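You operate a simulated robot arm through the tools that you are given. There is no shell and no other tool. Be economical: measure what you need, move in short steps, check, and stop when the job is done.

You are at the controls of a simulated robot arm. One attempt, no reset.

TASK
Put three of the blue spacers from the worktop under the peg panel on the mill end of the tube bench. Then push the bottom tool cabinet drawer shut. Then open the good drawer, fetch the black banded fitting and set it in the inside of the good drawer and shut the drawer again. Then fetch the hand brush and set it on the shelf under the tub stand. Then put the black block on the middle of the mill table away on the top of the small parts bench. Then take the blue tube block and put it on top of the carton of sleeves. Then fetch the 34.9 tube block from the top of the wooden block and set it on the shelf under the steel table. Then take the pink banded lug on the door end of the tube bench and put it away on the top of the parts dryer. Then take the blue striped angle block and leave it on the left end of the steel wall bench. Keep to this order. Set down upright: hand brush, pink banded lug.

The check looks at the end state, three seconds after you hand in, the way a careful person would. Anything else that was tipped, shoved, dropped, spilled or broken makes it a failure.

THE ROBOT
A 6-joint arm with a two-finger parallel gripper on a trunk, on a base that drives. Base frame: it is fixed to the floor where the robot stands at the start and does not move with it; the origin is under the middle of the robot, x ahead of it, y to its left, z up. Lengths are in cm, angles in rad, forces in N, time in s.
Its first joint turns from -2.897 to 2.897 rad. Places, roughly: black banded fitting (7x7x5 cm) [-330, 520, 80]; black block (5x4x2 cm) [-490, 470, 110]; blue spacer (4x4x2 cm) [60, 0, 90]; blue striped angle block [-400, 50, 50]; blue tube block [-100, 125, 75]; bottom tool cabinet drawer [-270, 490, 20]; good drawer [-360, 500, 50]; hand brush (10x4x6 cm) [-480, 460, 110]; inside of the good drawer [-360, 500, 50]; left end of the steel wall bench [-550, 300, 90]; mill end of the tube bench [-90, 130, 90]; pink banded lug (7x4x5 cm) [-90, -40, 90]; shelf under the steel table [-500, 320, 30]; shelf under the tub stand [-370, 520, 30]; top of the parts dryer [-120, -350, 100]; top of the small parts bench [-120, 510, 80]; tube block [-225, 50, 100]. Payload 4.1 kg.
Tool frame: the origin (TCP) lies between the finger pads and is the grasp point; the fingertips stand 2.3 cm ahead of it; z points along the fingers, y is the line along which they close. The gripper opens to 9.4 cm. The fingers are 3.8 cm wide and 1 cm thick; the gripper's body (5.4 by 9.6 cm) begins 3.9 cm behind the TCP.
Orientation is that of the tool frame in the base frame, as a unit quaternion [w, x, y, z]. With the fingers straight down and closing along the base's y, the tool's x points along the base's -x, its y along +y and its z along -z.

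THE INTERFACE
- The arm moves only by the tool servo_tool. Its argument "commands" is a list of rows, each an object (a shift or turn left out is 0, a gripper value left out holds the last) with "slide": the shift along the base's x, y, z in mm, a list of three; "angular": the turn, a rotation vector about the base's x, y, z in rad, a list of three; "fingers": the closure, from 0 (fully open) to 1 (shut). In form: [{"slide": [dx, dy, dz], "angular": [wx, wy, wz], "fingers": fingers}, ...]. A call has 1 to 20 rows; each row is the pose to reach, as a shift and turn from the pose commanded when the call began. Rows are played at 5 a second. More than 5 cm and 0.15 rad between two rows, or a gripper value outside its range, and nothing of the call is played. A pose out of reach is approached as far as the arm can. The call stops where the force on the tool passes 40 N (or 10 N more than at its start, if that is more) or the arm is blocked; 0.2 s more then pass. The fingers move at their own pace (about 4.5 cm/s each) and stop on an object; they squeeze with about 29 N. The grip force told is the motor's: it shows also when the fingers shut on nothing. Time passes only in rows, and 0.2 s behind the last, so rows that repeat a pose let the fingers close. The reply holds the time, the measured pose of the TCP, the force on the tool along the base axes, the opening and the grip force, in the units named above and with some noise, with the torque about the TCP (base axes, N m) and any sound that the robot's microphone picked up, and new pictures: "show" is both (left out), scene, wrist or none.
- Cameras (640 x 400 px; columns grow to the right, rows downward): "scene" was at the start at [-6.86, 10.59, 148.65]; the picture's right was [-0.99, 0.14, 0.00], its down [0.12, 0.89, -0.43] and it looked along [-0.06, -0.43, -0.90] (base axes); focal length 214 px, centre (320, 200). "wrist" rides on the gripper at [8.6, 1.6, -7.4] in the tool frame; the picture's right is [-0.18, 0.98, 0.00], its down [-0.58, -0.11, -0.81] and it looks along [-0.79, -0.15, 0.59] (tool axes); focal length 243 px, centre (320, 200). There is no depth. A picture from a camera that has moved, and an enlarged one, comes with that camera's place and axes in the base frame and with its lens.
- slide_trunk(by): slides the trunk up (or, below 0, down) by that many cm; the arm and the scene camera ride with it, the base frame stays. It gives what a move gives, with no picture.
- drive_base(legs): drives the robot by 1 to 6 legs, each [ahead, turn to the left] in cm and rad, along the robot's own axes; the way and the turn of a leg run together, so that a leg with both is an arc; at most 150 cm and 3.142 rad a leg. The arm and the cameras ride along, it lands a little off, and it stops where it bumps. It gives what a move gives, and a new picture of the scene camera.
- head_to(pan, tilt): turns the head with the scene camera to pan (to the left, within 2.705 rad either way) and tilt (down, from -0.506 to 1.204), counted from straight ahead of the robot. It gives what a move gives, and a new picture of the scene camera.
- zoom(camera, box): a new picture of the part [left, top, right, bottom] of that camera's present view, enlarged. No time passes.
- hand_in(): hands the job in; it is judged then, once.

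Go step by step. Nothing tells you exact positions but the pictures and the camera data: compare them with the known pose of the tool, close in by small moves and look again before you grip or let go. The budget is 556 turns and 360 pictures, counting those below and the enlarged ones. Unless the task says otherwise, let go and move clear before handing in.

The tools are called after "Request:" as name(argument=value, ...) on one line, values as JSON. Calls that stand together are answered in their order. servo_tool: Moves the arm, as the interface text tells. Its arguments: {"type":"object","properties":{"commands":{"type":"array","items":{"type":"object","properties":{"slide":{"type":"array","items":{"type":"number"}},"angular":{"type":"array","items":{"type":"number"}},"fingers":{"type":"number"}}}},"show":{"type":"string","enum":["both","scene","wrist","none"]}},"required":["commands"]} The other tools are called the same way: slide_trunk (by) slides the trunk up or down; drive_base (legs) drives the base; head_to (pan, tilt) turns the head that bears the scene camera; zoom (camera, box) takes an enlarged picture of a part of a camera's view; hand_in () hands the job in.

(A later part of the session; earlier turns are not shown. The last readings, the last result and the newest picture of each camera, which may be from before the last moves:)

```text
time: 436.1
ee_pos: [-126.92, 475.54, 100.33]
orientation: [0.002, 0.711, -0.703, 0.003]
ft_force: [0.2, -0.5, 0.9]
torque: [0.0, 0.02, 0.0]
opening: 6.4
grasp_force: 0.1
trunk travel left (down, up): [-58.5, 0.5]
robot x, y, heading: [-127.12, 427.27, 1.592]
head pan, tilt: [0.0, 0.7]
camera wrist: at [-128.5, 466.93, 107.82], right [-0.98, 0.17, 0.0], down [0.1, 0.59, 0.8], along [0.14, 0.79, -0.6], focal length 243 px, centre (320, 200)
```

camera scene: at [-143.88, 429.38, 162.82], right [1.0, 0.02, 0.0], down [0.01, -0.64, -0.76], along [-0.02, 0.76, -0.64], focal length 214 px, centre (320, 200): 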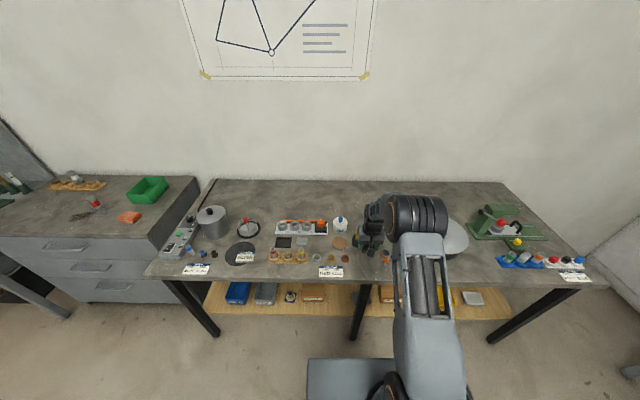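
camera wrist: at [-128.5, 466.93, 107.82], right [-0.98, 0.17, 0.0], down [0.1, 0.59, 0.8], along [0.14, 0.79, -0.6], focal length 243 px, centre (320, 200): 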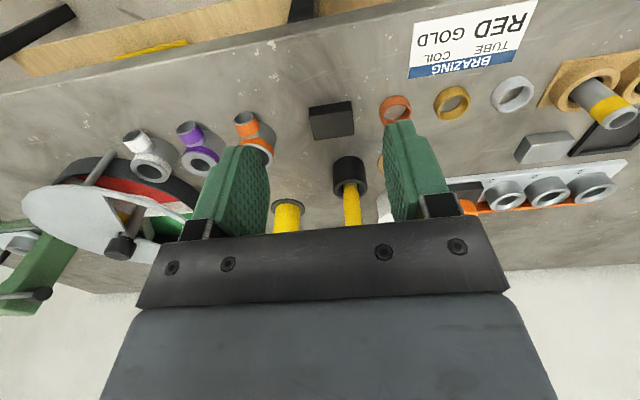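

Black block is down on the small parts bench. Next I head back toward the tube bench's mill end for the blue tube block.

Request:
servo_tool(commands=[{"slide": [0, -45, 20]}, {"slide": [0, -90, 30]}, {"slide": [0, -125, 30]}], show="none")

Request:
drive_base(legs=[[-22, 0], [0, -2.5], [145, 0], [45, 0], [0, -0.66]])

Request:
head_to(pan=0.3, tilt=0.45)

```text
time: 436.9
ee_pos: [-126.72, 462.96, 103.33]
orientation: [0.002, 0.711, -0.703, 0.002]
ft_force: [1.0, 0.0, -0.1]
torque: [0.02, 0.0, -0.01]
opening: 6.42
grasp_force: 0.1
trunk travel left (down, up): [-58.5, 0.5]
robot x, y, heading: [-126.84, 427.19, 1.591]
head pan, tilt: [0.0, 0.7]
```

```text
time: 452.9
ee_pos: [14.98, 247.75, 103.51]
orientation: [-0.003, 0.401, 0.916, 0.0]
ft_force: [-1.3, 0.3, -0.5]
torque: [0.02, 0.01, 0.01]
opening: 6.38
grasp_force: 0.1
trunk travel left (down, up): [-58.5, 0.5]
robot x, y, heading: [-8.99, 274.33, -0.817]
head pan, tilt: [0.0, 0.7]
stopped in leg 4: the robot was blocked; the commanded pose is now the measured one
camera scene: at [4.87, 284.07, 162.81], right [-0.73, -0.69, 0.0], down [-0.44, 0.47, -0.77], along [0.53, -0.56, -0.64], focal length 214 px, centre (320, 200)
```

scene: 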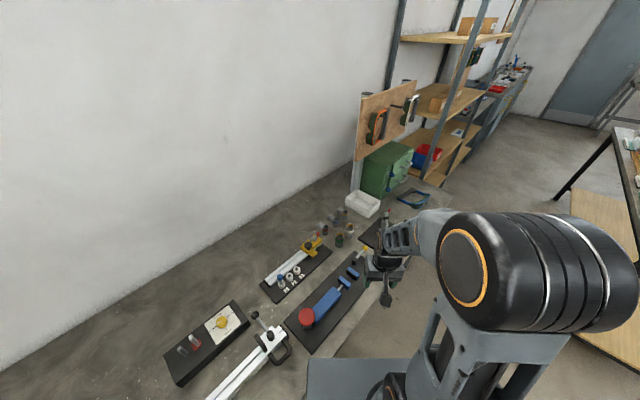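

```text
time: 453.6
ee_pos: [15.15, 247.56, 103.41]
orientation: [-0.003, 0.401, 0.916, 0.001]
ft_force: [0.5, 0.6, -0.3]
torque: [0.02, -0.01, 0.03]
opening: 6.37
grasp_force: 0.0
trunk travel left (down, up): [-58.5, 0.5]
robot x, y, heading: [-8.78, 274.5, -0.815]
head pan, tilt: [0.3, 0.45]
camera scene: at [7.1, 285.57, 165.03], right [-0.49, -0.87, 0.0], down [-0.38, 0.21, -0.9], along [0.78, -0.44, -0.44], focal length 214 px, centre (320, 200)
```

scene: 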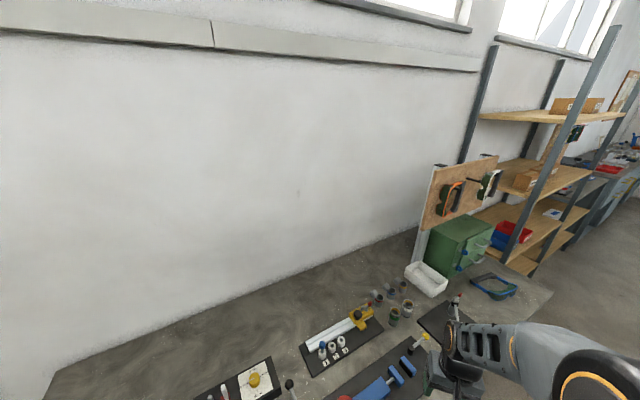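

Request:
head_to(pan=0.1, tilt=1.0)

```text
time: 454.6
ee_pos: [15.08, 247.69, 103.46]
orientation: [-0.004, 0.402, 0.916, 0.002]
ft_force: [-0.4, -0.9, 0.8]
torque: [0.02, 0.0, 0.0]
opening: 6.39
grasp_force: 0.0
trunk travel left (down, up): [-58.5, 0.5]
robot x, y, heading: [-8.83, 274.0, -0.814]
head pan, tilt: [0.099, 1.0]
camera scene: at [4.36, 285.52, 160.49], right [-0.66, -0.76, 0.0], down [-0.64, 0.55, -0.54], along [0.41, -0.35, -0.84], focal length 214 px, centre (320, 200)
```

scene: 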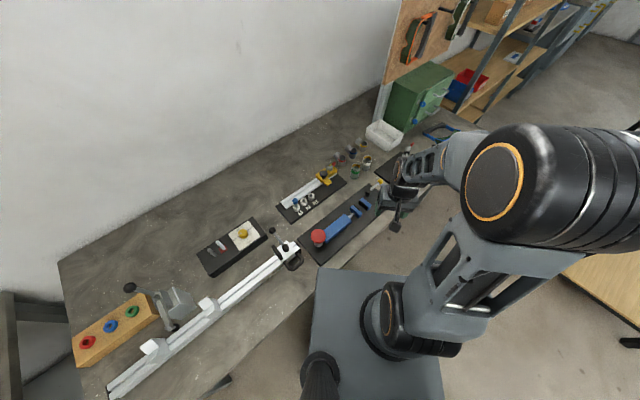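

Request:
drive_base(legs=[[-18, 0], [0, -0.77], [100, 0]])

Request:
head_to(pan=0.6, tilt=0.4)

Request:
head_to(pan=-0.6, tilt=0.5)

```text
time: 463.1
ee_pos: [-24.36, 149.62, 103.35]
orientation: [-0.003, 0.716, 0.698, 0.003]
ft_force: [0.6, -0.5, 0.0]
torque: [0.0, 0.01, -0.03]
opening: 6.39
grasp_force: 0.0
trunk travel left (down, up): [-58.5, 0.5]
robot x, y, heading: [-23.08, 185.74, -1.582]
head pan, tilt: [0.099, 1.0]
camera scene: at [-5.66, 184.33, 160.48], right [-1.0, -0.09, 0.0], down [-0.07, 0.84, -0.54], along [0.05, -0.54, -0.84], focal length 214 px, centre (320, 200)
```

scene: 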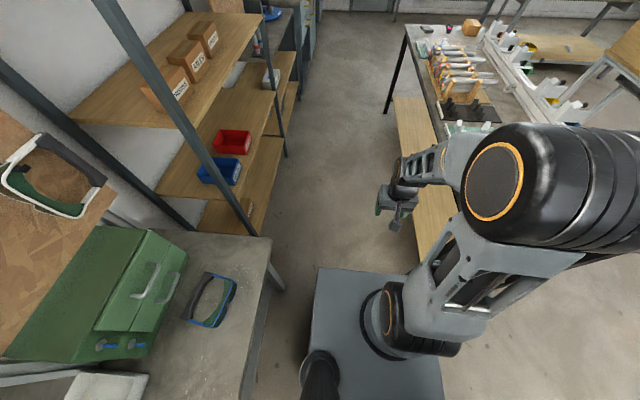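

```text
time: 464.1
ee_pos: [-24.46, 149.63, 103.49]
orientation: [-0.003, 0.716, 0.698, 0.003]
ft_force: [0.1, 0.4, -0.6]
torque: [-0.02, 0.02, 0.01]
opening: 6.39
grasp_force: 0.1
trunk travel left (down, up): [-58.5, 0.5]
robot x, y, heading: [-23.22, 185.46, -1.579]
head pan, tilt: [0.6, 0.4]
camera scene: at [-1.14, 183.58, 165.5], right [-0.83, -0.55, 0.0], down [-0.22, 0.32, -0.92], along [0.51, -0.77, -0.39], focal length 214 px, centre (320, 200)
```

scene: 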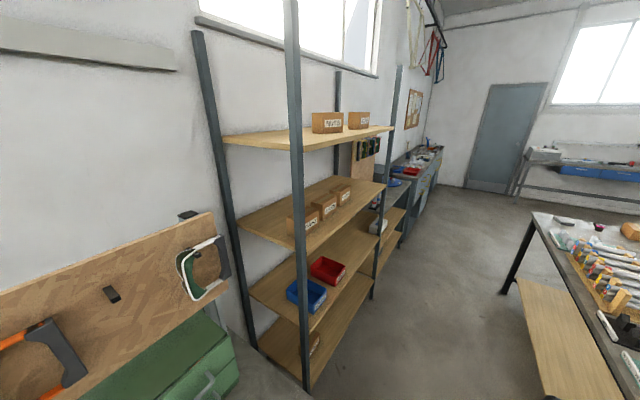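

```text
time: 465.5
ee_pos: [-24.33, 149.71, 103.4]
orientation: [-0.002, 0.716, 0.698, 0.003]
ft_force: [-0.5, 0.2, 0.3]
torque: [0.01, 0.0, 0.01]
opening: 6.38
grasp_force: 0.1
trunk travel left (down, up): [-58.5, 0.5]
robot x, y, heading: [-22.88, 185.49, -1.585]
head pan, tilt: [-0.6, 0.499]
camera scene: at [-11.5, 183.85, 164.59], right [-0.82, 0.58, 0.0], down [0.28, 0.39, -0.88], along [-0.51, -0.72, -0.48], focal length 214 px, centre (320, 200)
```

scene: 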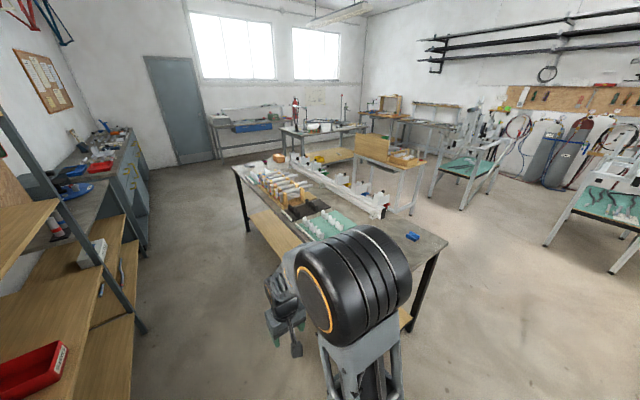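

Request:
head_to(pan=0.75, tilt=0.5)

Request:
zoom(camera="scene", box=[280, 80, 440, 180])

Request:
zoom(camera="scene", box=[300, 180, 460, 340])

```text
time: 467.0
ee_pos: [-24.38, 149.63, 103.41]
orientation: [-0.003, 0.716, 0.698, 0.003]
ft_force: [-0.3, -0.6, -0.2]
torque: [-0.02, -0.02, 0.02]
opening: 6.42
grasp_force: 0.1
trunk travel left (down, up): [-58.5, 0.5]
robot x, y, heading: [-22.83, 185.77, -1.584]
head pan, tilt: [0.75, 0.499]
camera scene: at [-0.15, 184.56, 164.59], right [-0.74, -0.67, 0.0], down [-0.32, 0.35, -0.88], along [0.59, -0.65, -0.48], focal length 214 px, centre (320, 200)
```

scene: 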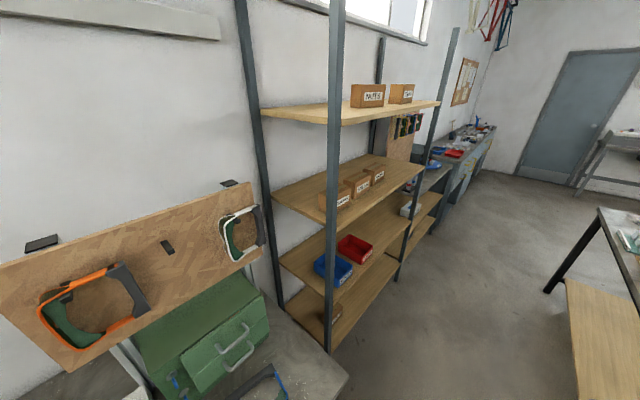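

```text
4.00 times, centred on (360, 130) of scene
camera zoom: at [-0.15, 184.56, 164.59], right [-0.74, -0.67, 0.0], down [-0.32, 0.35, -0.88], along [0.59, -0.65, -0.48], focal length 858 px, centre (160, 480)
```

zoom: 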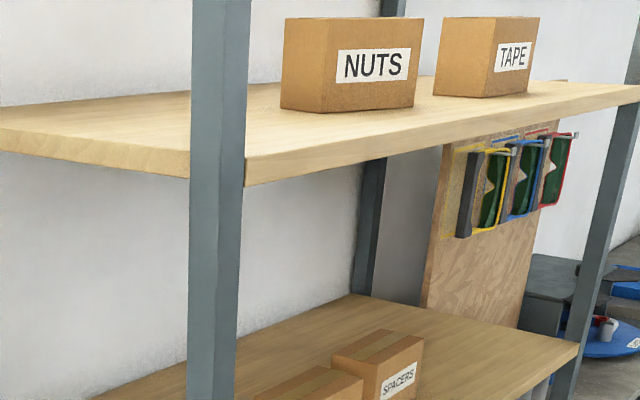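

```text
2.50 times, centred on (380, 260) of scene
camera zoom: at [-0.15, 184.56, 164.59], right [-0.74, -0.67, 0.0], down [-0.32, 0.35, -0.88], along [0.59, -0.65, -0.48], focal length 536 px, centre (170, 50)
```

zoom: 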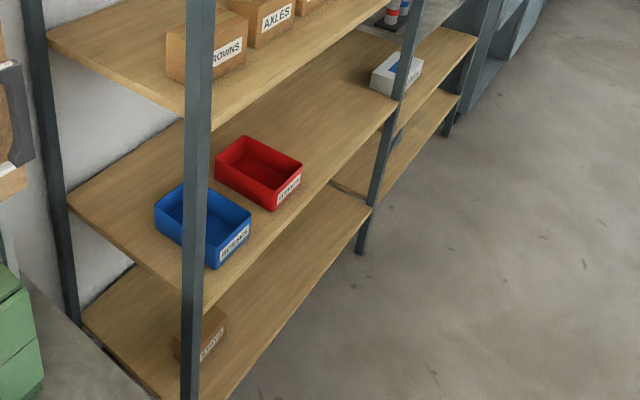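

Request:
drive_base(legs=[[62, 0]])

Request:
head_to(pan=1.4, tilt=0.7)

Request:
head_to(pan=-2.2, tilt=0.5)

```text
time: 470.4
ee_pos: [-25.44, 88.15, 103.45]
orientation: [-0.002, 0.717, 0.697, 0.002]
ft_force: [-0.8, 0.4, 0.1]
torque: [-0.04, 0.02, 0.03]
opening: 6.38
grasp_force: 0.1
trunk travel left (down, up): [-58.5, 0.5]
robot x, y, heading: [-24.02, 124.31, -1.591]
head pan, tilt: [0.75, 0.499]
camera scene: at [-1.12, 122.79, 164.59], right [-0.74, -0.67, 0.0], down [-0.32, 0.36, -0.88], along [0.59, -0.65, -0.48], focal length 214 px, centre (320, 200)
```

scene: 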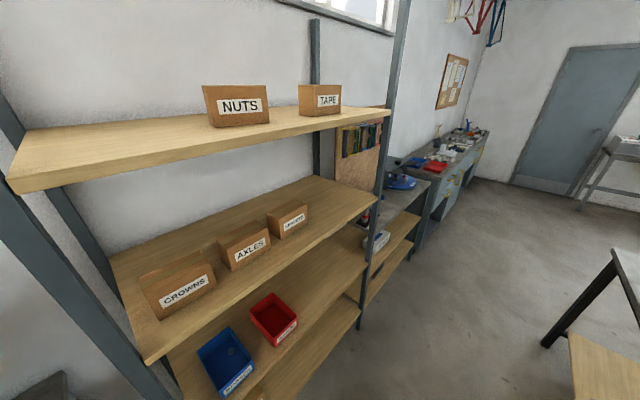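

```text
time: 471.5
ee_pos: [-25.47, 88.02, 103.41]
orientation: [-0.002, 0.717, 0.697, 0.003]
ft_force: [-0.5, 0.8, 0.2]
torque: [-0.02, -0.03, -0.01]
opening: 6.4
grasp_force: 0.0
trunk travel left (down, up): [-58.5, 0.5]
robot x, y, heading: [-23.74, 124.24, -1.59]
head pan, tilt: [1.4, 0.7]
camera scene: at [1.14, 127.99, 162.82], right [-0.19, -0.98, 0.0], down [-0.63, 0.12, -0.77], along [0.75, -0.14, -0.64], focal length 214 px, centre (320, 200)
```

scene: 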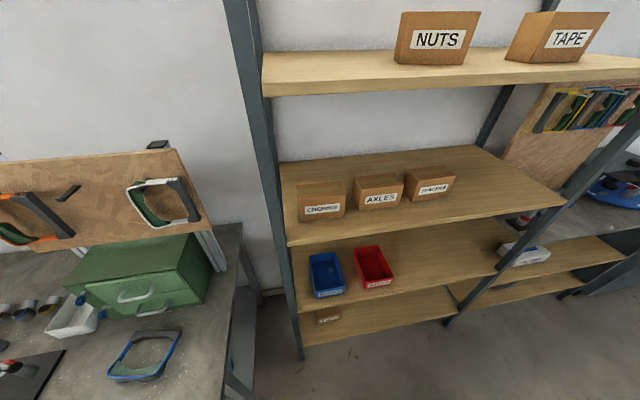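

```text
time: 474.5
ee_pos: [-25.5, 88.11, 103.43]
orientation: [-0.002, 0.718, 0.696, 0.003]
ft_force: [0.6, 0.2, 0.3]
torque: [0.01, -0.01, 0.01]
opening: 6.4
grasp_force: 0.1
trunk travel left (down, up): [-58.5, 0.5]
robot x, y, heading: [-24.32, 123.81, -1.587]
head pan, tilt: [-2.201, 0.499]
camera scene: at [-14.46, 135.09, 164.59], right [0.6, 0.8, 0.0], down [0.38, -0.29, -0.88], along [-0.7, 0.53, -0.48], focal length 214 px, centre (320, 200)
```

scene: 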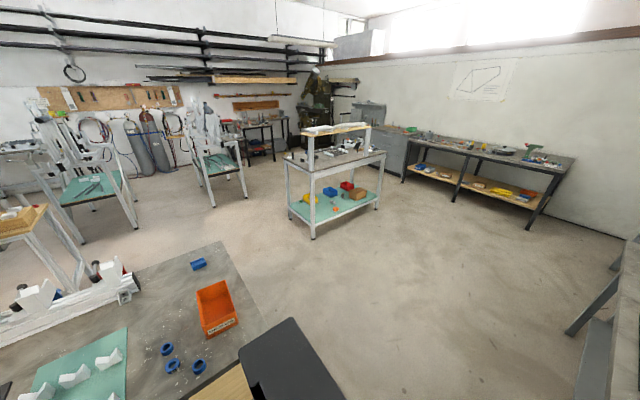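

Request:
zoom(camera="scene", box=[280, 160, 400, 240])

Request:
head_to(pan=1.4, tilt=0.9)

Request:
zoom(camera="scene", box=[260, 200, 420, 300])

```text
5.00 times, centred on (340, 200) of scene
camera zoom: at [-14.46, 135.09, 164.59], right [0.6, 0.8, 0.0], down [0.38, -0.29, -0.88], along [-0.7, 0.53, -0.48], focal length 1072 px, centre (220, 200)
```

zoom: 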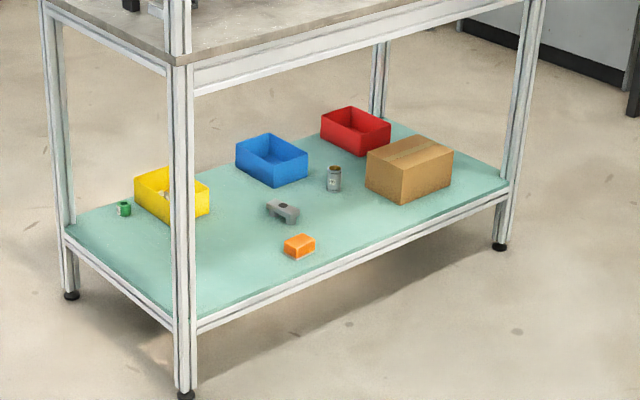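

```text
time: 477.5
ee_pos: [-25.54, 88.09, 103.42]
orientation: [-0.003, 0.718, 0.696, 0.002]
ft_force: [-0.2, 0.8, 0.3]
torque: [0.03, 0.0, -0.05]
opening: 6.38
grasp_force: 0.2
trunk travel left (down, up): [-58.5, 0.5]
robot x, y, heading: [-23.76, 123.9, -1.587]
head pan, tilt: [1.4, 0.901]
camera scene: at [0.21, 128.17, 161.2], right [-0.19, -0.98, 0.0], down [-0.77, 0.15, -0.62], along [0.61, -0.12, -0.78], focal length 214 px, centre (320, 200)
```

scene: 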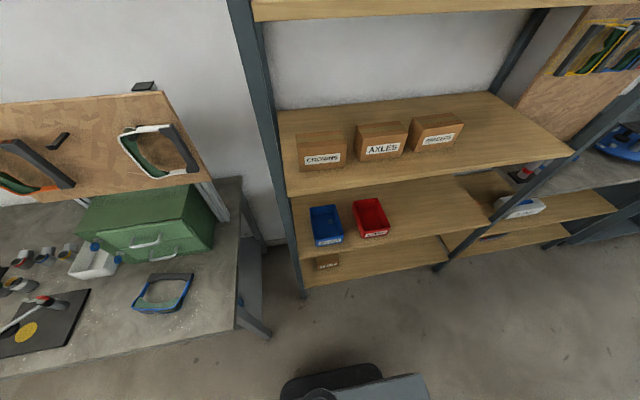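

```text
4.00 times, centred on (340, 250) of scene
camera zoom: at [0.21, 128.17, 161.2], right [-0.19, -0.98, 0.0], down [-0.77, 0.15, -0.62], along [0.61, -0.12, -0.78], focal length 858 px, centre (240, 0)
```

zoom: 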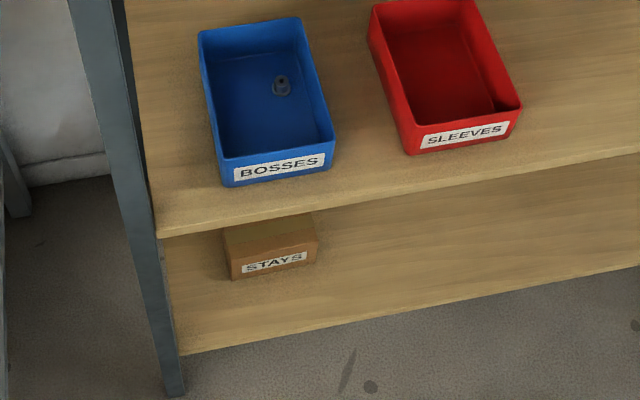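

Request:
head_to(pan=2.65, tilt=0.6)

```text
time: 478.9
ee_pos: [-25.56, 88.1, 103.42]
orientation: [-0.003, 0.717, 0.697, 0.002]
ft_force: [0.5, -0.4, 0.0]
torque: [-0.01, 0.01, -0.01]
opening: 6.41
grasp_force: 0.0
trunk travel left (down, up): [-58.5, 0.5]
robot x, y, heading: [-23.97, 124.22, -1.588]
head pan, tilt: [2.649, 0.6]
camera scene: at [-2.88, 137.31, 163.68], right [0.87, -0.49, 0.0], down [-0.28, -0.49, -0.82], along [0.4, 0.72, -0.57], focal length 214 px, centre (320, 200)
```

scene: 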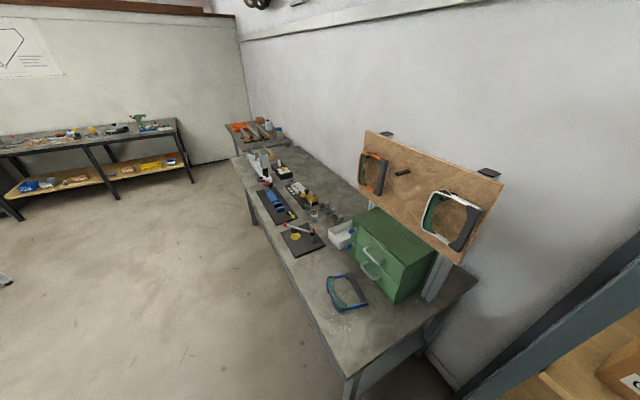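

Request:
drive_base(legs=[[-72, 0], [0, -1.55], [86, 0], [0, 1.57]])

Request:
head_to(pan=0, tilt=0.8)

```text
time: 494.5
ee_pos: [-108.02, 156.88, 103.44]
orientation: [-0.002, 0.704, 0.711, 0.002]
ft_force: [0.0, 0.0, 0.3]
torque: [0.03, -0.01, -0.01]
opening: 6.38
grasp_force: 0.0
trunk travel left (down, up): [-58.5, 0.5]
robot x, y, heading: [-107.61, 192.91, -1.549]
head pan, tilt: [2.649, 0.6]
camera scene: at [-87.38, 207.15, 163.68], right [0.89, -0.45, 0.0], down [-0.26, -0.5, -0.83], along [0.37, 0.74, -0.56], focal length 214 px, centre (320, 200)
```

scene: 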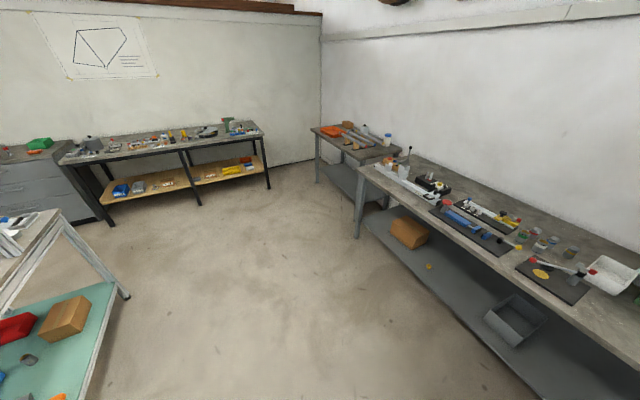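

```text
time: 496.8
ee_pos: [-107.97, 156.95, 103.47]
orientation: [-0.003, 0.703, 0.711, 0.001]
ft_force: [0.8, -0.4, 0.7]
torque: [-0.01, -0.01, 0.01]
opening: 6.41
grasp_force: 0.1
trunk travel left (down, up): [-58.5, 0.5]
robot x, y, heading: [-107.54, 193.08, -1.543]
head pan, tilt: [0.0, 0.799]
camera scene: at [-91.2, 191.2, 161.99], right [-1.0, -0.02, 0.0], down [-0.02, 0.72, -0.7], along [0.02, -0.7, -0.72], focal length 214 px, centre (320, 200)
```

scene: 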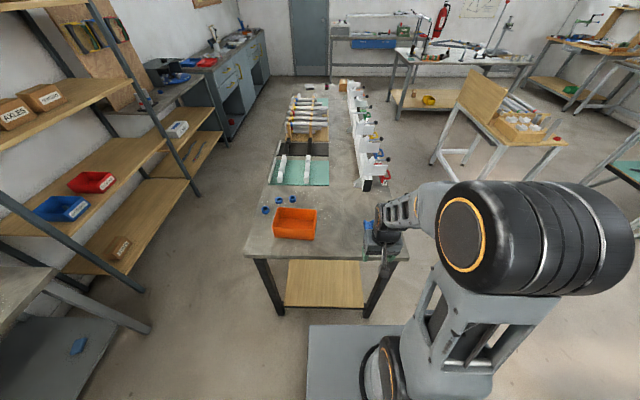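

Request:
servo_tool(commands=[{"slide": [-8, -40, 0], "fingers": 0.1}, {"slide": [-16, -80, 0]}, {"slide": [-24, -120, 0]}, {"slide": [-30, -165, 0]}, {"slide": [-30, -200, -10]}])

```text
time: 498.0
ee_pos: [-110.95, 136.8, 102.42]
orientation: [-0.002, 0.703, 0.711, 0.003]
ft_force: [0.1, 0.2, 0.5]
torque: [-0.01, -0.01, -0.01]
opening: 8.46
grasp_force: 0.1
trunk travel left (down, up): [-58.5, 0.5]
robot x, y, heading: [-107.88, 192.78, -1.545]
head pan, tilt: [0.0, 0.799]
camera scene: at [-91.21, 191.14, 162.0], right [-1.0, -0.02, 0.0], down [-0.02, 0.72, -0.7], along [0.02, -0.7, -0.72], focal length 214 px, centre (320, 200)
camera wrist: at [-109.52, 145.6, 109.82], right [0.98, -0.17, 0.0], down [-0.1, -0.59, 0.8], along [-0.14, -0.79, -0.6], focal length 243 px, centre (320, 200)
```

scene: 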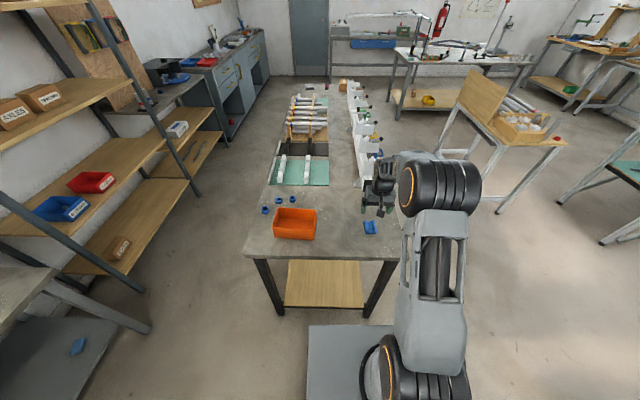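
wrist: 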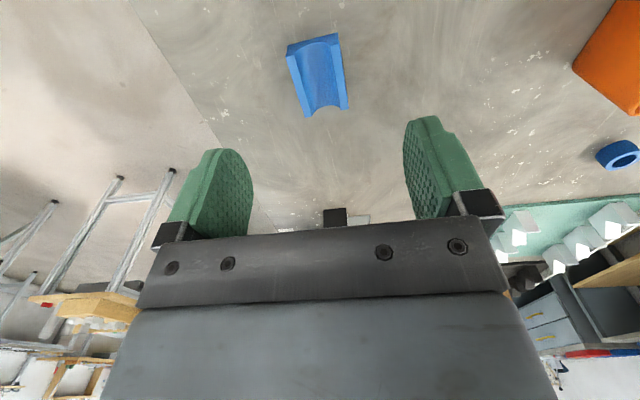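

Request:
servo_tool(commands=[{"slide": [-6, -10, -30], "angular": [0, 0, -0.07], "fingers": 0.25}, {"slide": [-8, -18, -70], "angular": [0, 0, -0.13]}, {"slide": [-8, -18, -90], "angular": [0, 0, -0.13]}], show="wrist")

```text
time: 498.8
ee_pos: [-111.9, 135.13, 93.22]
orientation: [-0.002, 0.749, 0.663, 0.003]
ft_force: [0.1, -0.3, -0.4]
torque: [0.01, 0.02, 0.0]
opening: 7.05
grasp_force: 0.1
trunk travel left (down, up): [-58.5, 0.5]
robot x, y, heading: [-107.67, 192.69, -1.552]
head pan, tilt: [0.0, 0.799]
camera wrist: at [-109.25, 143.52, 100.81], right [0.95, -0.3, 0.0], down [-0.18, -0.57, 0.8], along [-0.24, -0.77, -0.6], focal length 243 px, centre (320, 200)
```

wrist: 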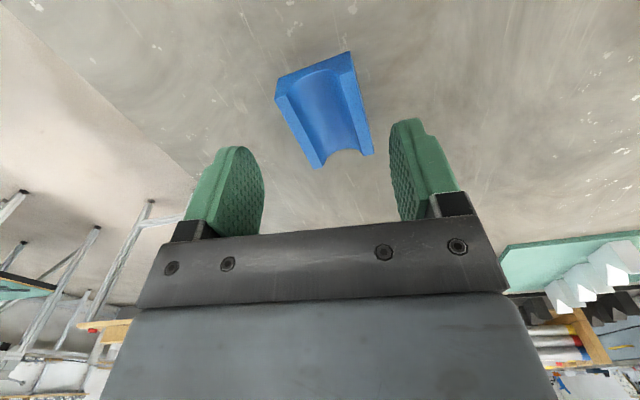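

Request:
servo_tool(commands=[{"slide": [2, 4, 0], "angular": [0, 0, 0.14]}, {"slide": [2, 4, 0], "angular": [0, 0, 0.28]}], show="wrist")

```text
time: 499.4
ee_pos: [-111.55, 135.5, 93.46]
orientation: [-0.002, 0.648, 0.761, 0.002]
ft_force: [0.4, 0.3, -0.6]
torque: [-0.03, -0.03, 0.0]
opening: 7.04
grasp_force: 0.0
trunk travel left (down, up): [-58.5, 0.5]
robot x, y, heading: [-108.16, 192.48, -1.548]
head pan, tilt: [0.0, 0.799]
camera wrist: at [-111.48, 144.38, 100.91], right [1.0, -0.02, 0.0], down [-0.01, -0.6, 0.8], along [-0.02, -0.8, -0.6], focal length 243 px, centre (320, 200)
```

wrist: 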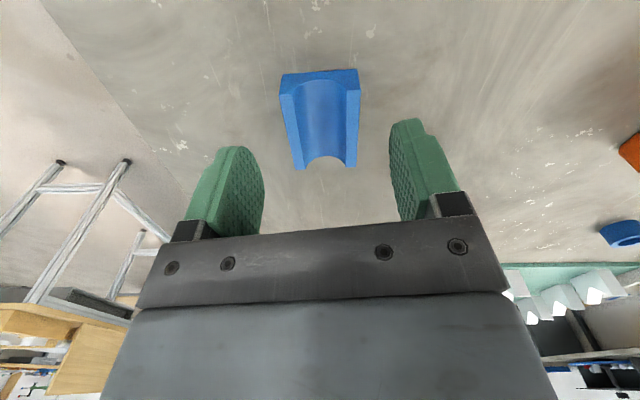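

Request:
servo_tool(commands=[{"slide": [1, 0, -20]}, {"slide": [1, 0, -40]}, {"slide": [1, 0, -44], "fingers": 0.4}, {"slide": [1, 0, -44], "fingers": 0.7}, {"slide": [1, 0, -44], "fingers": 1}, {"slide": [1, 0, -44], "fingers": 1}, {"slide": [1, 0, -44], "fingers": 1}], show="wrist")

```text
time: 501.0
ee_pos: [-111.46, 135.64, 89.02]
orientation: [-0.003, 0.648, 0.761, 0.002]
ft_force: [0.4, -0.2, 1.7]
torque: [-0.08, -0.01, 0.02]
opening: 4.5
grasp_force: 29.2
trunk travel left (down, up): [-58.5, 0.5]
robot x, y, heading: [-108.22, 192.8, -1.547]
head pan, tilt: [0.0, 0.799]
camera wrist: at [-111.31, 144.38, 96.49], right [1.0, -0.02, 0.0], down [-0.01, -0.6, 0.8], along [-0.02, -0.8, -0.6], focal length 243 px, centre (320, 200)
```

wrist: 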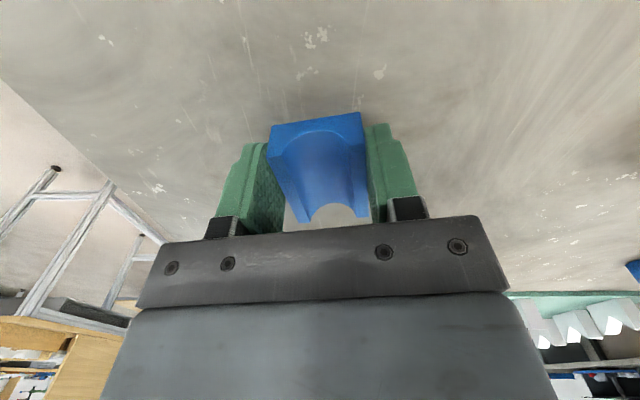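

Request:
servo_tool(commands=[{"slide": [0, 0, 3]}, {"slide": [0, 0, 10]}, {"slide": [0, 0, 25]}, {"slide": [0, 0, 60]}, {"slide": [0, 20, 100]}, {"slide": [10, 65, 120]}, {"slide": [20, 110, 130]}, {"slide": [30, 155, 140]}, {"slide": [30, 200, 140]}], show="wrist")

Request:
head_to(pan=2.5, tilt=0.4)

Request:
zoom(camera="scene", box=[300, 120, 500, 260])

```text
refused: row 6 steps farther than a row can; nothing moved
```

```text
time: 503.3
ee_pos: [-111.54, 135.63, 88.89]
orientation: [-0.003, 0.648, 0.761, 0.002]
ft_force: [0.0, -0.2, 3.0]
torque: [-0.08, -0.01, -0.02]
opening: 4.45
grasp_force: 29.2
trunk travel left (down, up): [-58.5, 0.5]
robot x, y, heading: [-107.6, 192.59, -1.546]
head pan, tilt: [2.499, 0.4]
camera scene: at [-86.01, 206.82, 165.5], right [0.81, -0.58, 0.0], down [-0.23, -0.32, -0.92], along [0.54, 0.75, -0.39], focal length 214 px, centre (320, 200)
```

scene: 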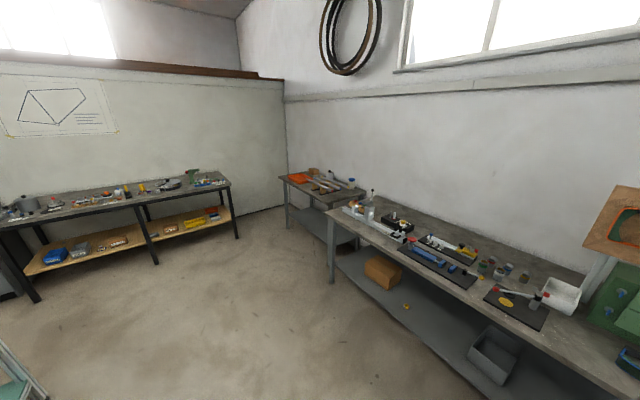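

```text
2.86 times, centred on (400, 190) of scene
camera zoom: at [-86.01, 206.82, 165.5], right [0.81, -0.58, 0.0], down [-0.23, -0.32, -0.92], along [0.54, 0.75, -0.39], focal length 613 px, centre (91, 229)
```

zoom: 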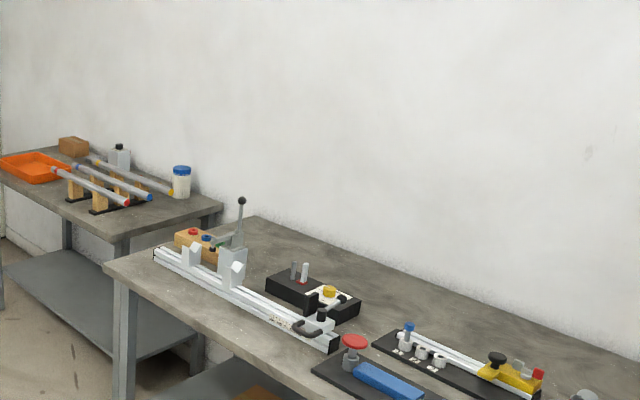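

Request:
zoom(camera="scene", box=[30, 190, 230, 290])

Request:
zoom(camera="scene", box=[85, 225, 145, 260])

```text
3.20 times, centred on (130, 240) of scene
camera zoom: at [-86.01, 206.82, 165.5], right [0.81, -0.58, 0.0], down [-0.23, -0.32, -0.92], along [0.54, 0.75, -0.39], focal length 686 px, centre (928, 72)
```

zoom: 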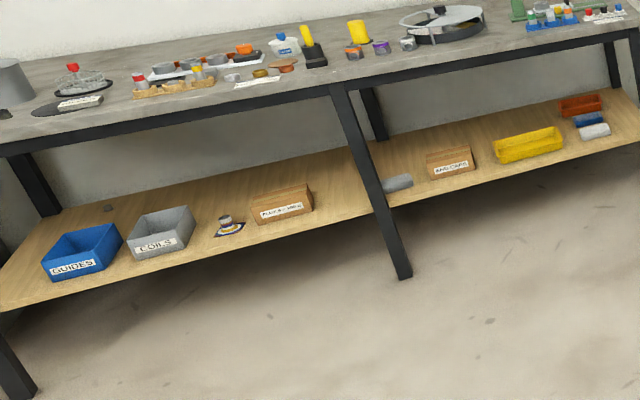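

```text
10.67 times, centred on (115, 242) of scene
camera zoom: at [-86.01, 206.82, 165.5], right [0.81, -0.58, 0.0], down [-0.23, -0.32, -0.92], along [0.54, 0.75, -0.39], focal length 2288 px, centre (2507, -253)
```

zoom: 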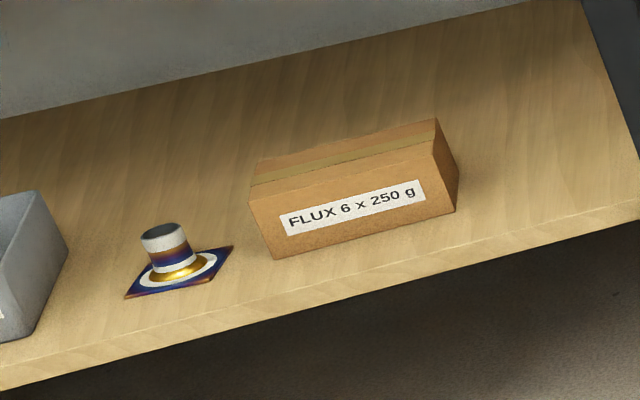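

Request:
zoom(camera="scene", box=[340, 240, 440, 320])

Request:
head_to(pan=-2.5, tilt=0.6)

```text
5.00 times, centred on (390, 280) of scene
camera zoom: at [-86.01, 206.82, 165.5], right [0.81, -0.58, 0.0], down [-0.23, -0.32, -0.92], along [0.54, 0.75, -0.39], focal length 1072 px, centre (-30, -200)
```

zoom: 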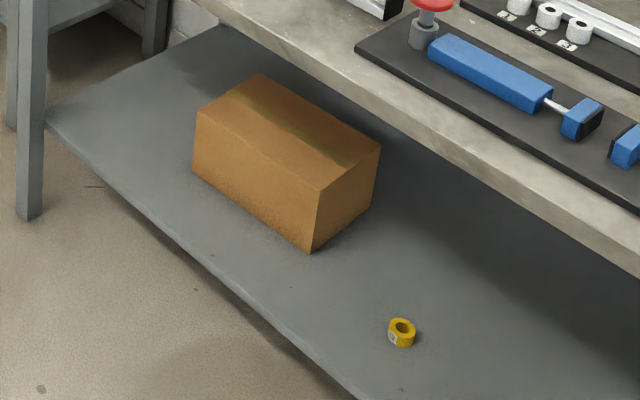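

```text
time: 507.2
ee_pos: [-111.5, 135.54, 88.9]
orientation: [-0.003, 0.648, 0.761, 0.003]
ft_force: [0.1, -0.5, 2.0]
torque: [0.01, 0.0, 0.02]
opening: 4.5
grasp_force: 28.7
trunk travel left (down, up): [-58.5, 0.5]
robot x, y, heading: [-107.84, 192.79, -1.548]
head pan, tilt: [-2.499, 0.6]
camera scene: at [-96.85, 206.23, 163.68], right [0.79, 0.62, 0.0], down [0.35, -0.44, -0.83], along [-0.51, 0.65, -0.56], focal length 214 px, centre (320, 200)
```

scene: 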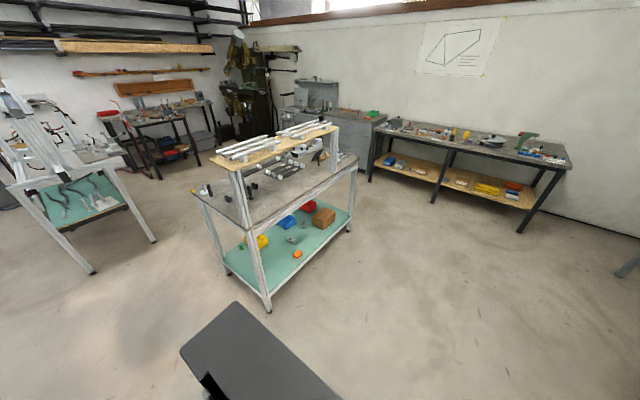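

Request:
zoom(camera="scene", box=[290, 180, 350, 250])

Request:
zoom(camera="scene", box=[110, 100, 230, 180])

```text
5.71 times, centred on (320, 215) of scene
camera zoom: at [-96.85, 206.23, 163.68], right [0.79, 0.62, 0.0], down [0.35, -0.44, -0.83], along [-0.51, 0.65, -0.56], focal length 1226 px, centre (320, 114)
```

zoom: 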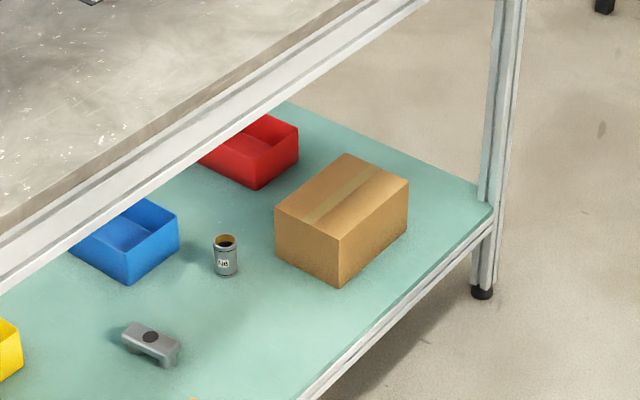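

```text
5.00 times, centred on (170, 140) of scene
camera zoom: at [-96.85, 206.23, 163.68], right [0.79, 0.62, 0.0], down [0.35, -0.44, -0.83], along [-0.51, 0.65, -0.56], focal length 1072 px, centre (1070, 500)
```

zoom: 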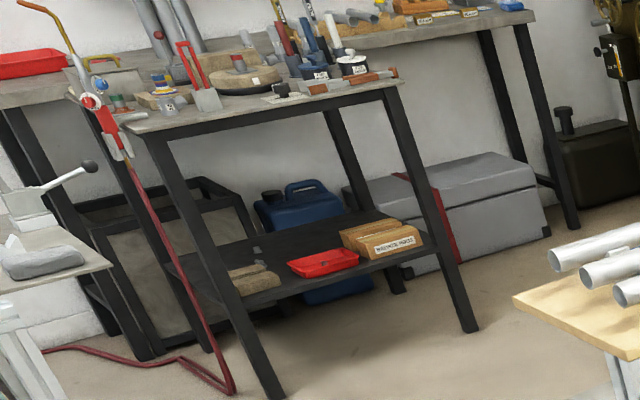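

Request:
head_to(pan=-0.5, tilt=0.35)

Request:
zoom(camera="scene", box=[80, 80, 380, 260])

Request:
zoom(camera="scene", box=[340, 80, 640, 260])

```text
time: 509.2
ee_pos: [-111.47, 135.62, 89.0]
orientation: [-0.002, 0.648, 0.762, 0.002]
ft_force: [0.8, 0.9, 1.5]
torque: [-0.01, 0.03, -0.01]
opening: 4.44
grasp_force: 29.2
trunk travel left (down, up): [-58.5, 0.5]
robot x, y, heading: [-108.27, 192.98, -1.544]
head pan, tilt: [-0.499, 0.351]
camera scene: at [-95.67, 191.0, 165.96], right [-0.89, 0.46, 0.0], down [0.16, 0.31, -0.94], along [-0.43, -0.83, -0.34], focal length 214 px, centre (320, 200)
```

scene: 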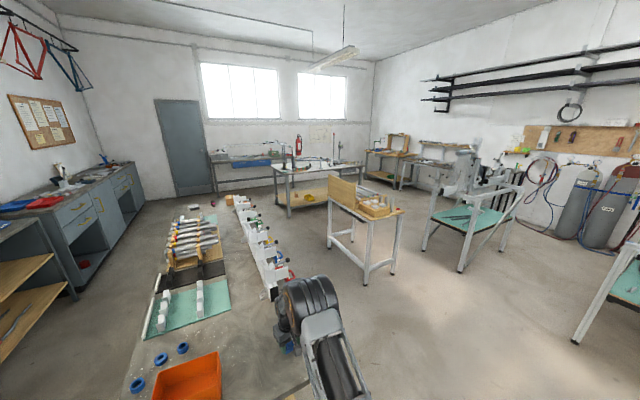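

```text
2.13 times, centred on (230, 170) of scene
camera zoom: at [-95.67, 191.0, 165.96], right [-0.89, 0.46, 0.0], down [0.16, 0.31, -0.94], along [-0.43, -0.83, -0.34], focal length 458 px, centre (512, 264)
```

zoom: 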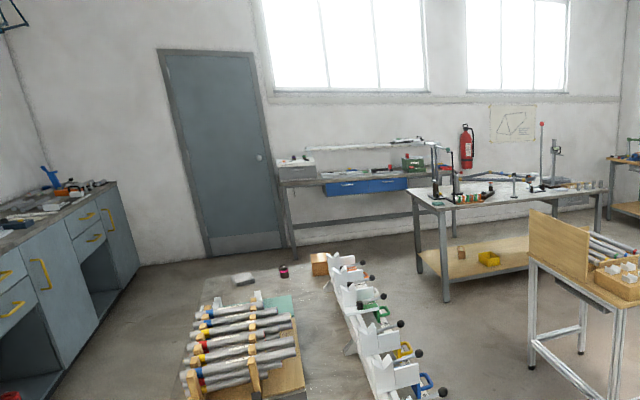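

```text
2.13 times, centred on (490, 170) of scene
camera zoom: at [-95.67, 191.0, 165.96], right [-0.89, 0.46, 0.0], down [0.16, 0.31, -0.94], along [-0.43, -0.83, -0.34], focal length 458 px, centre (-43, 264)
```

zoom: 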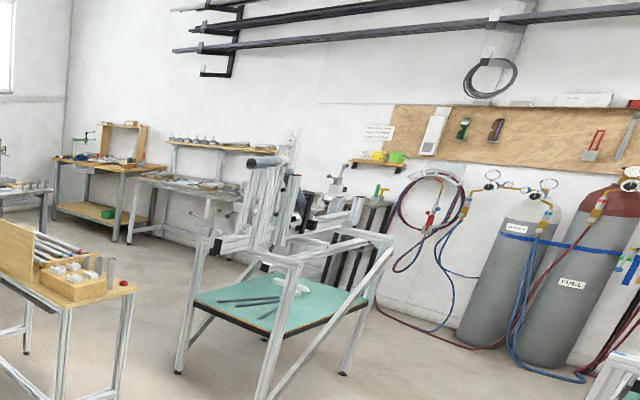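

Request:
zoom(camera="scene", box=[205, 185, 255, 215])

Request:
zoom(camera="scene", box=[275, 180, 335, 215])

```text
12.80 times, centred on (230, 200) of scene
camera zoom: at [-95.67, 191.0, 165.96], right [-0.89, 0.46, 0.0], down [0.16, 0.31, -0.94], along [-0.43, -0.83, -0.34], focal length 2745 px, centre (1472, 200)
```

zoom: 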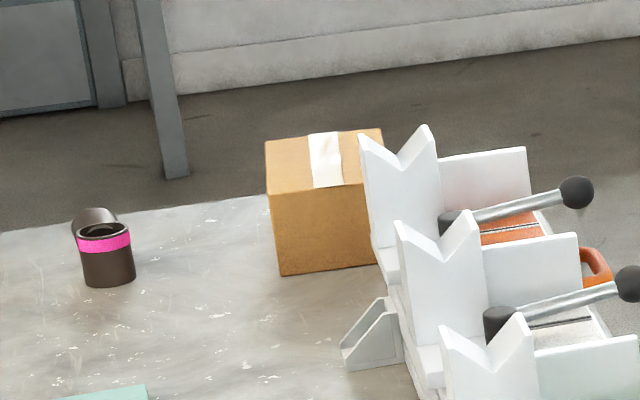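

```text
10.67 times, centred on (305, 198) of scene
camera zoom: at [-95.67, 191.0, 165.96], right [-0.89, 0.46, 0.0], down [0.16, 0.31, -0.94], along [-0.43, -0.83, -0.34], focal length 2288 px, centre (480, 227)
```

zoom: 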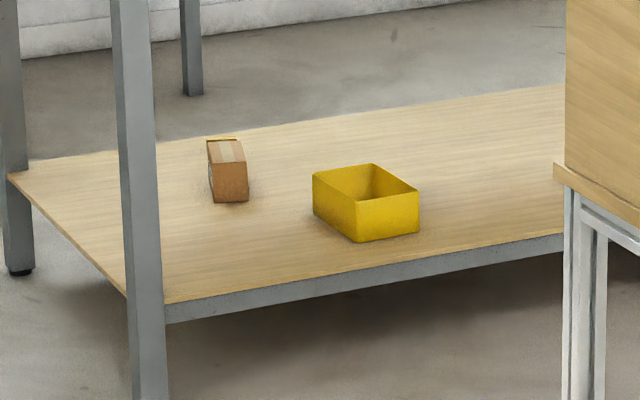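

Request:
servo_tool(commands=[{"slide": [0, 0, 3]}, {"slide": [0, 0, 10]}, {"slide": [0, 0, 25]}, {"slide": [0, 0, 60]}, {"slide": [0, 20, 100]}, {"slide": [5, 60, 120]}, {"slide": [10, 105, 130]}, {"slide": [15, 150, 140]}, {"slide": [20, 195, 140]}], show="wrist")

Request:
drive_base(legs=[[0, 1.56], [88, 0], [0, -1.56], [100, 0]])

```text
time: 511.2
ee_pos: [-109.36, 155.05, 103.05]
orientation: [-0.002, 0.648, 0.762, 0.002]
ft_force: [0.1, -0.7, -0.3]
torque: [0.0, 0.01, -0.01]
opening: 4.48
grasp_force: 29.2
trunk travel left (down, up): [-58.5, 0.5]
robot x, y, heading: [-108.03, 192.91, -1.553]
head pan, tilt: [-0.499, 0.351]
camera wrist: at [-109.18, 163.88, 110.48], right [1.0, -0.03, 0.0], down [-0.01, -0.6, 0.8], along [-0.02, -0.8, -0.6], focal length 243 px, centre (320, 200)
```

wrist: 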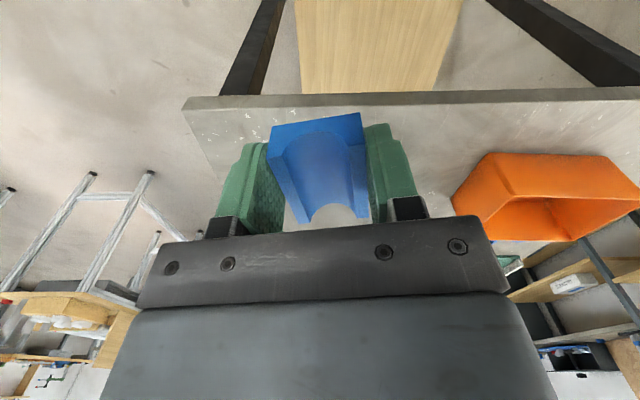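

```text
time: 528.1
ee_pos: [-18.24, 54.9, 102.87]
orientation: [-0.003, 0.644, 0.765, 0.002]
ft_force: [-0.1, 0.0, -1.0]
torque: [0.03, -0.02, -0.03]
opening: 4.47
grasp_force: 28.8
trunk travel left (down, up): [-58.5, 0.5]
robot x, y, heading: [-17.05, 92.88, -1.531]
head pan, tilt: [-0.499, 0.351]
camera scene: at [-4.99, 91.07, 165.96], right [-0.89, 0.45, 0.0], down [0.15, 0.31, -0.94], along [-0.42, -0.84, -0.34], focal length 214 px, centre (320, 200)
```

scene: 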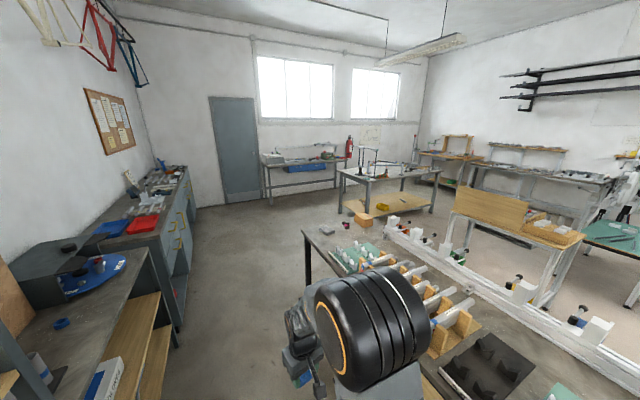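

Request:
zoom(camera="scene", box=[310, 200, 450, 270])

Request:
zoom(camera="scene", box=[330, 120, 480, 220])

Request:
drive_base(legs=[[100, -0.03]])

Request:
head_to(pan=-1.2, tilt=0.6)

```text
4.57 times, centred on (380, 235) of scene
camera zoom: at [-4.99, 91.07, 165.96], right [-0.89, 0.45, 0.0], down [0.15, 0.31, -0.94], along [-0.42, -0.84, -0.34], focal length 980 px, centre (46, 40)
```

zoom: 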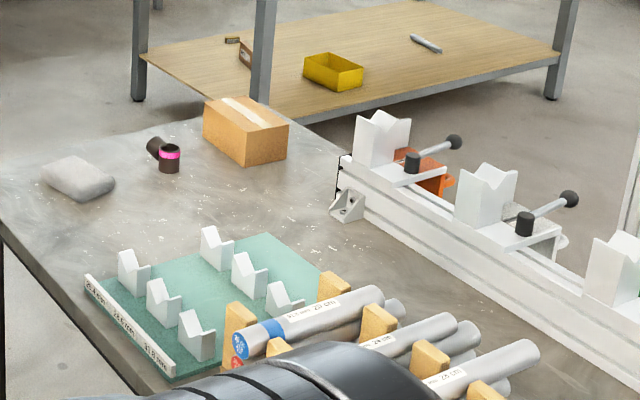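

```text
4.00 times, centred on (405, 170) of scene
camera zoom: at [-4.99, 91.07, 165.96], right [-0.89, 0.45, 0.0], down [0.15, 0.31, -0.94], along [-0.42, -0.84, -0.34], focal length 858 px, centre (-20, 320)
```

zoom: 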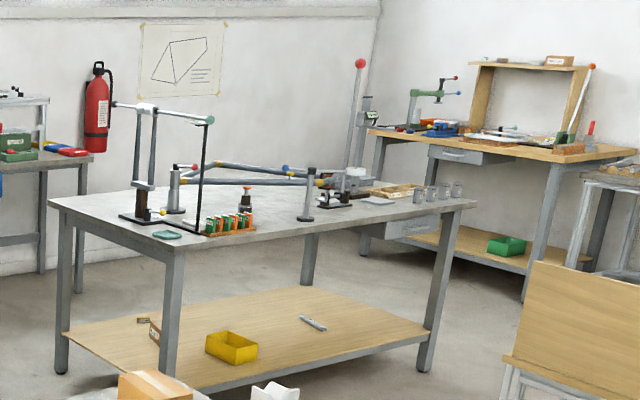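

```text
time: 533.4
ee_pos: [-19.57, -47.78, 102.99]
orientation: [-0.003, 0.664, 0.748, 0.002]
ft_force: [0.4, 0.2, -1.0]
torque: [0.02, 0.0, 0.0]
opening: 4.49
grasp_force: 28.8
trunk travel left (down, up): [-58.5, 0.5]
robot x, y, heading: [-16.53, -9.88, -1.594]
head pan, tilt: [-0.499, 0.351]
camera scene: at [-4.32, -12.41, 165.96], right [-0.87, 0.49, 0.0], down [0.17, 0.3, -0.94], along [-0.46, -0.82, -0.34], focal length 214 px, centre (320, 200)
```

scene: 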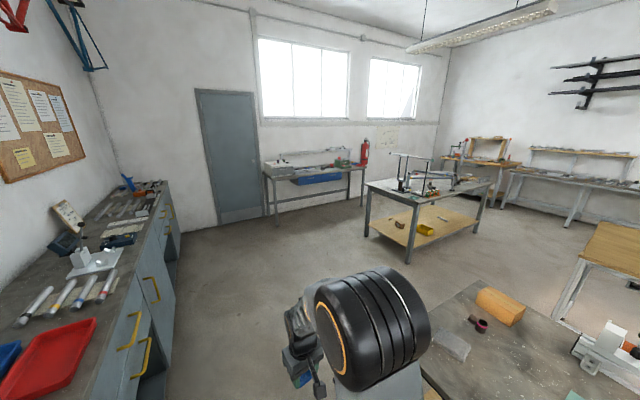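

```text
time: 534.4
ee_pos: [-19.53, -47.97, 103.0]
orientation: [-0.002, 0.664, 0.748, 0.002]
ft_force: [0.2, 0.0, -0.2]
torque: [-0.01, 0.0, -0.02]
opening: 4.49
grasp_force: 29.4
trunk travel left (down, up): [-58.5, 0.5]
robot x, y, heading: [-16.43, -9.95, -1.592]
head pan, tilt: [-1.201, 0.6]
camera scene: at [-8.01, -7.35, 163.68], right [-0.35, 0.94, 0.0], down [0.53, 0.2, -0.83], along [-0.77, -0.28, -0.56], focal length 214 px, centre (320, 200)
```

scene: 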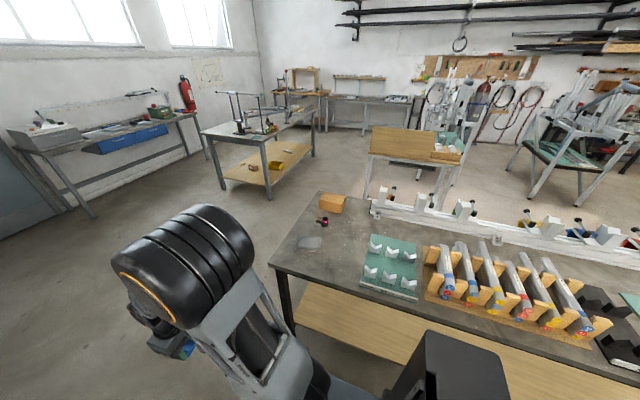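

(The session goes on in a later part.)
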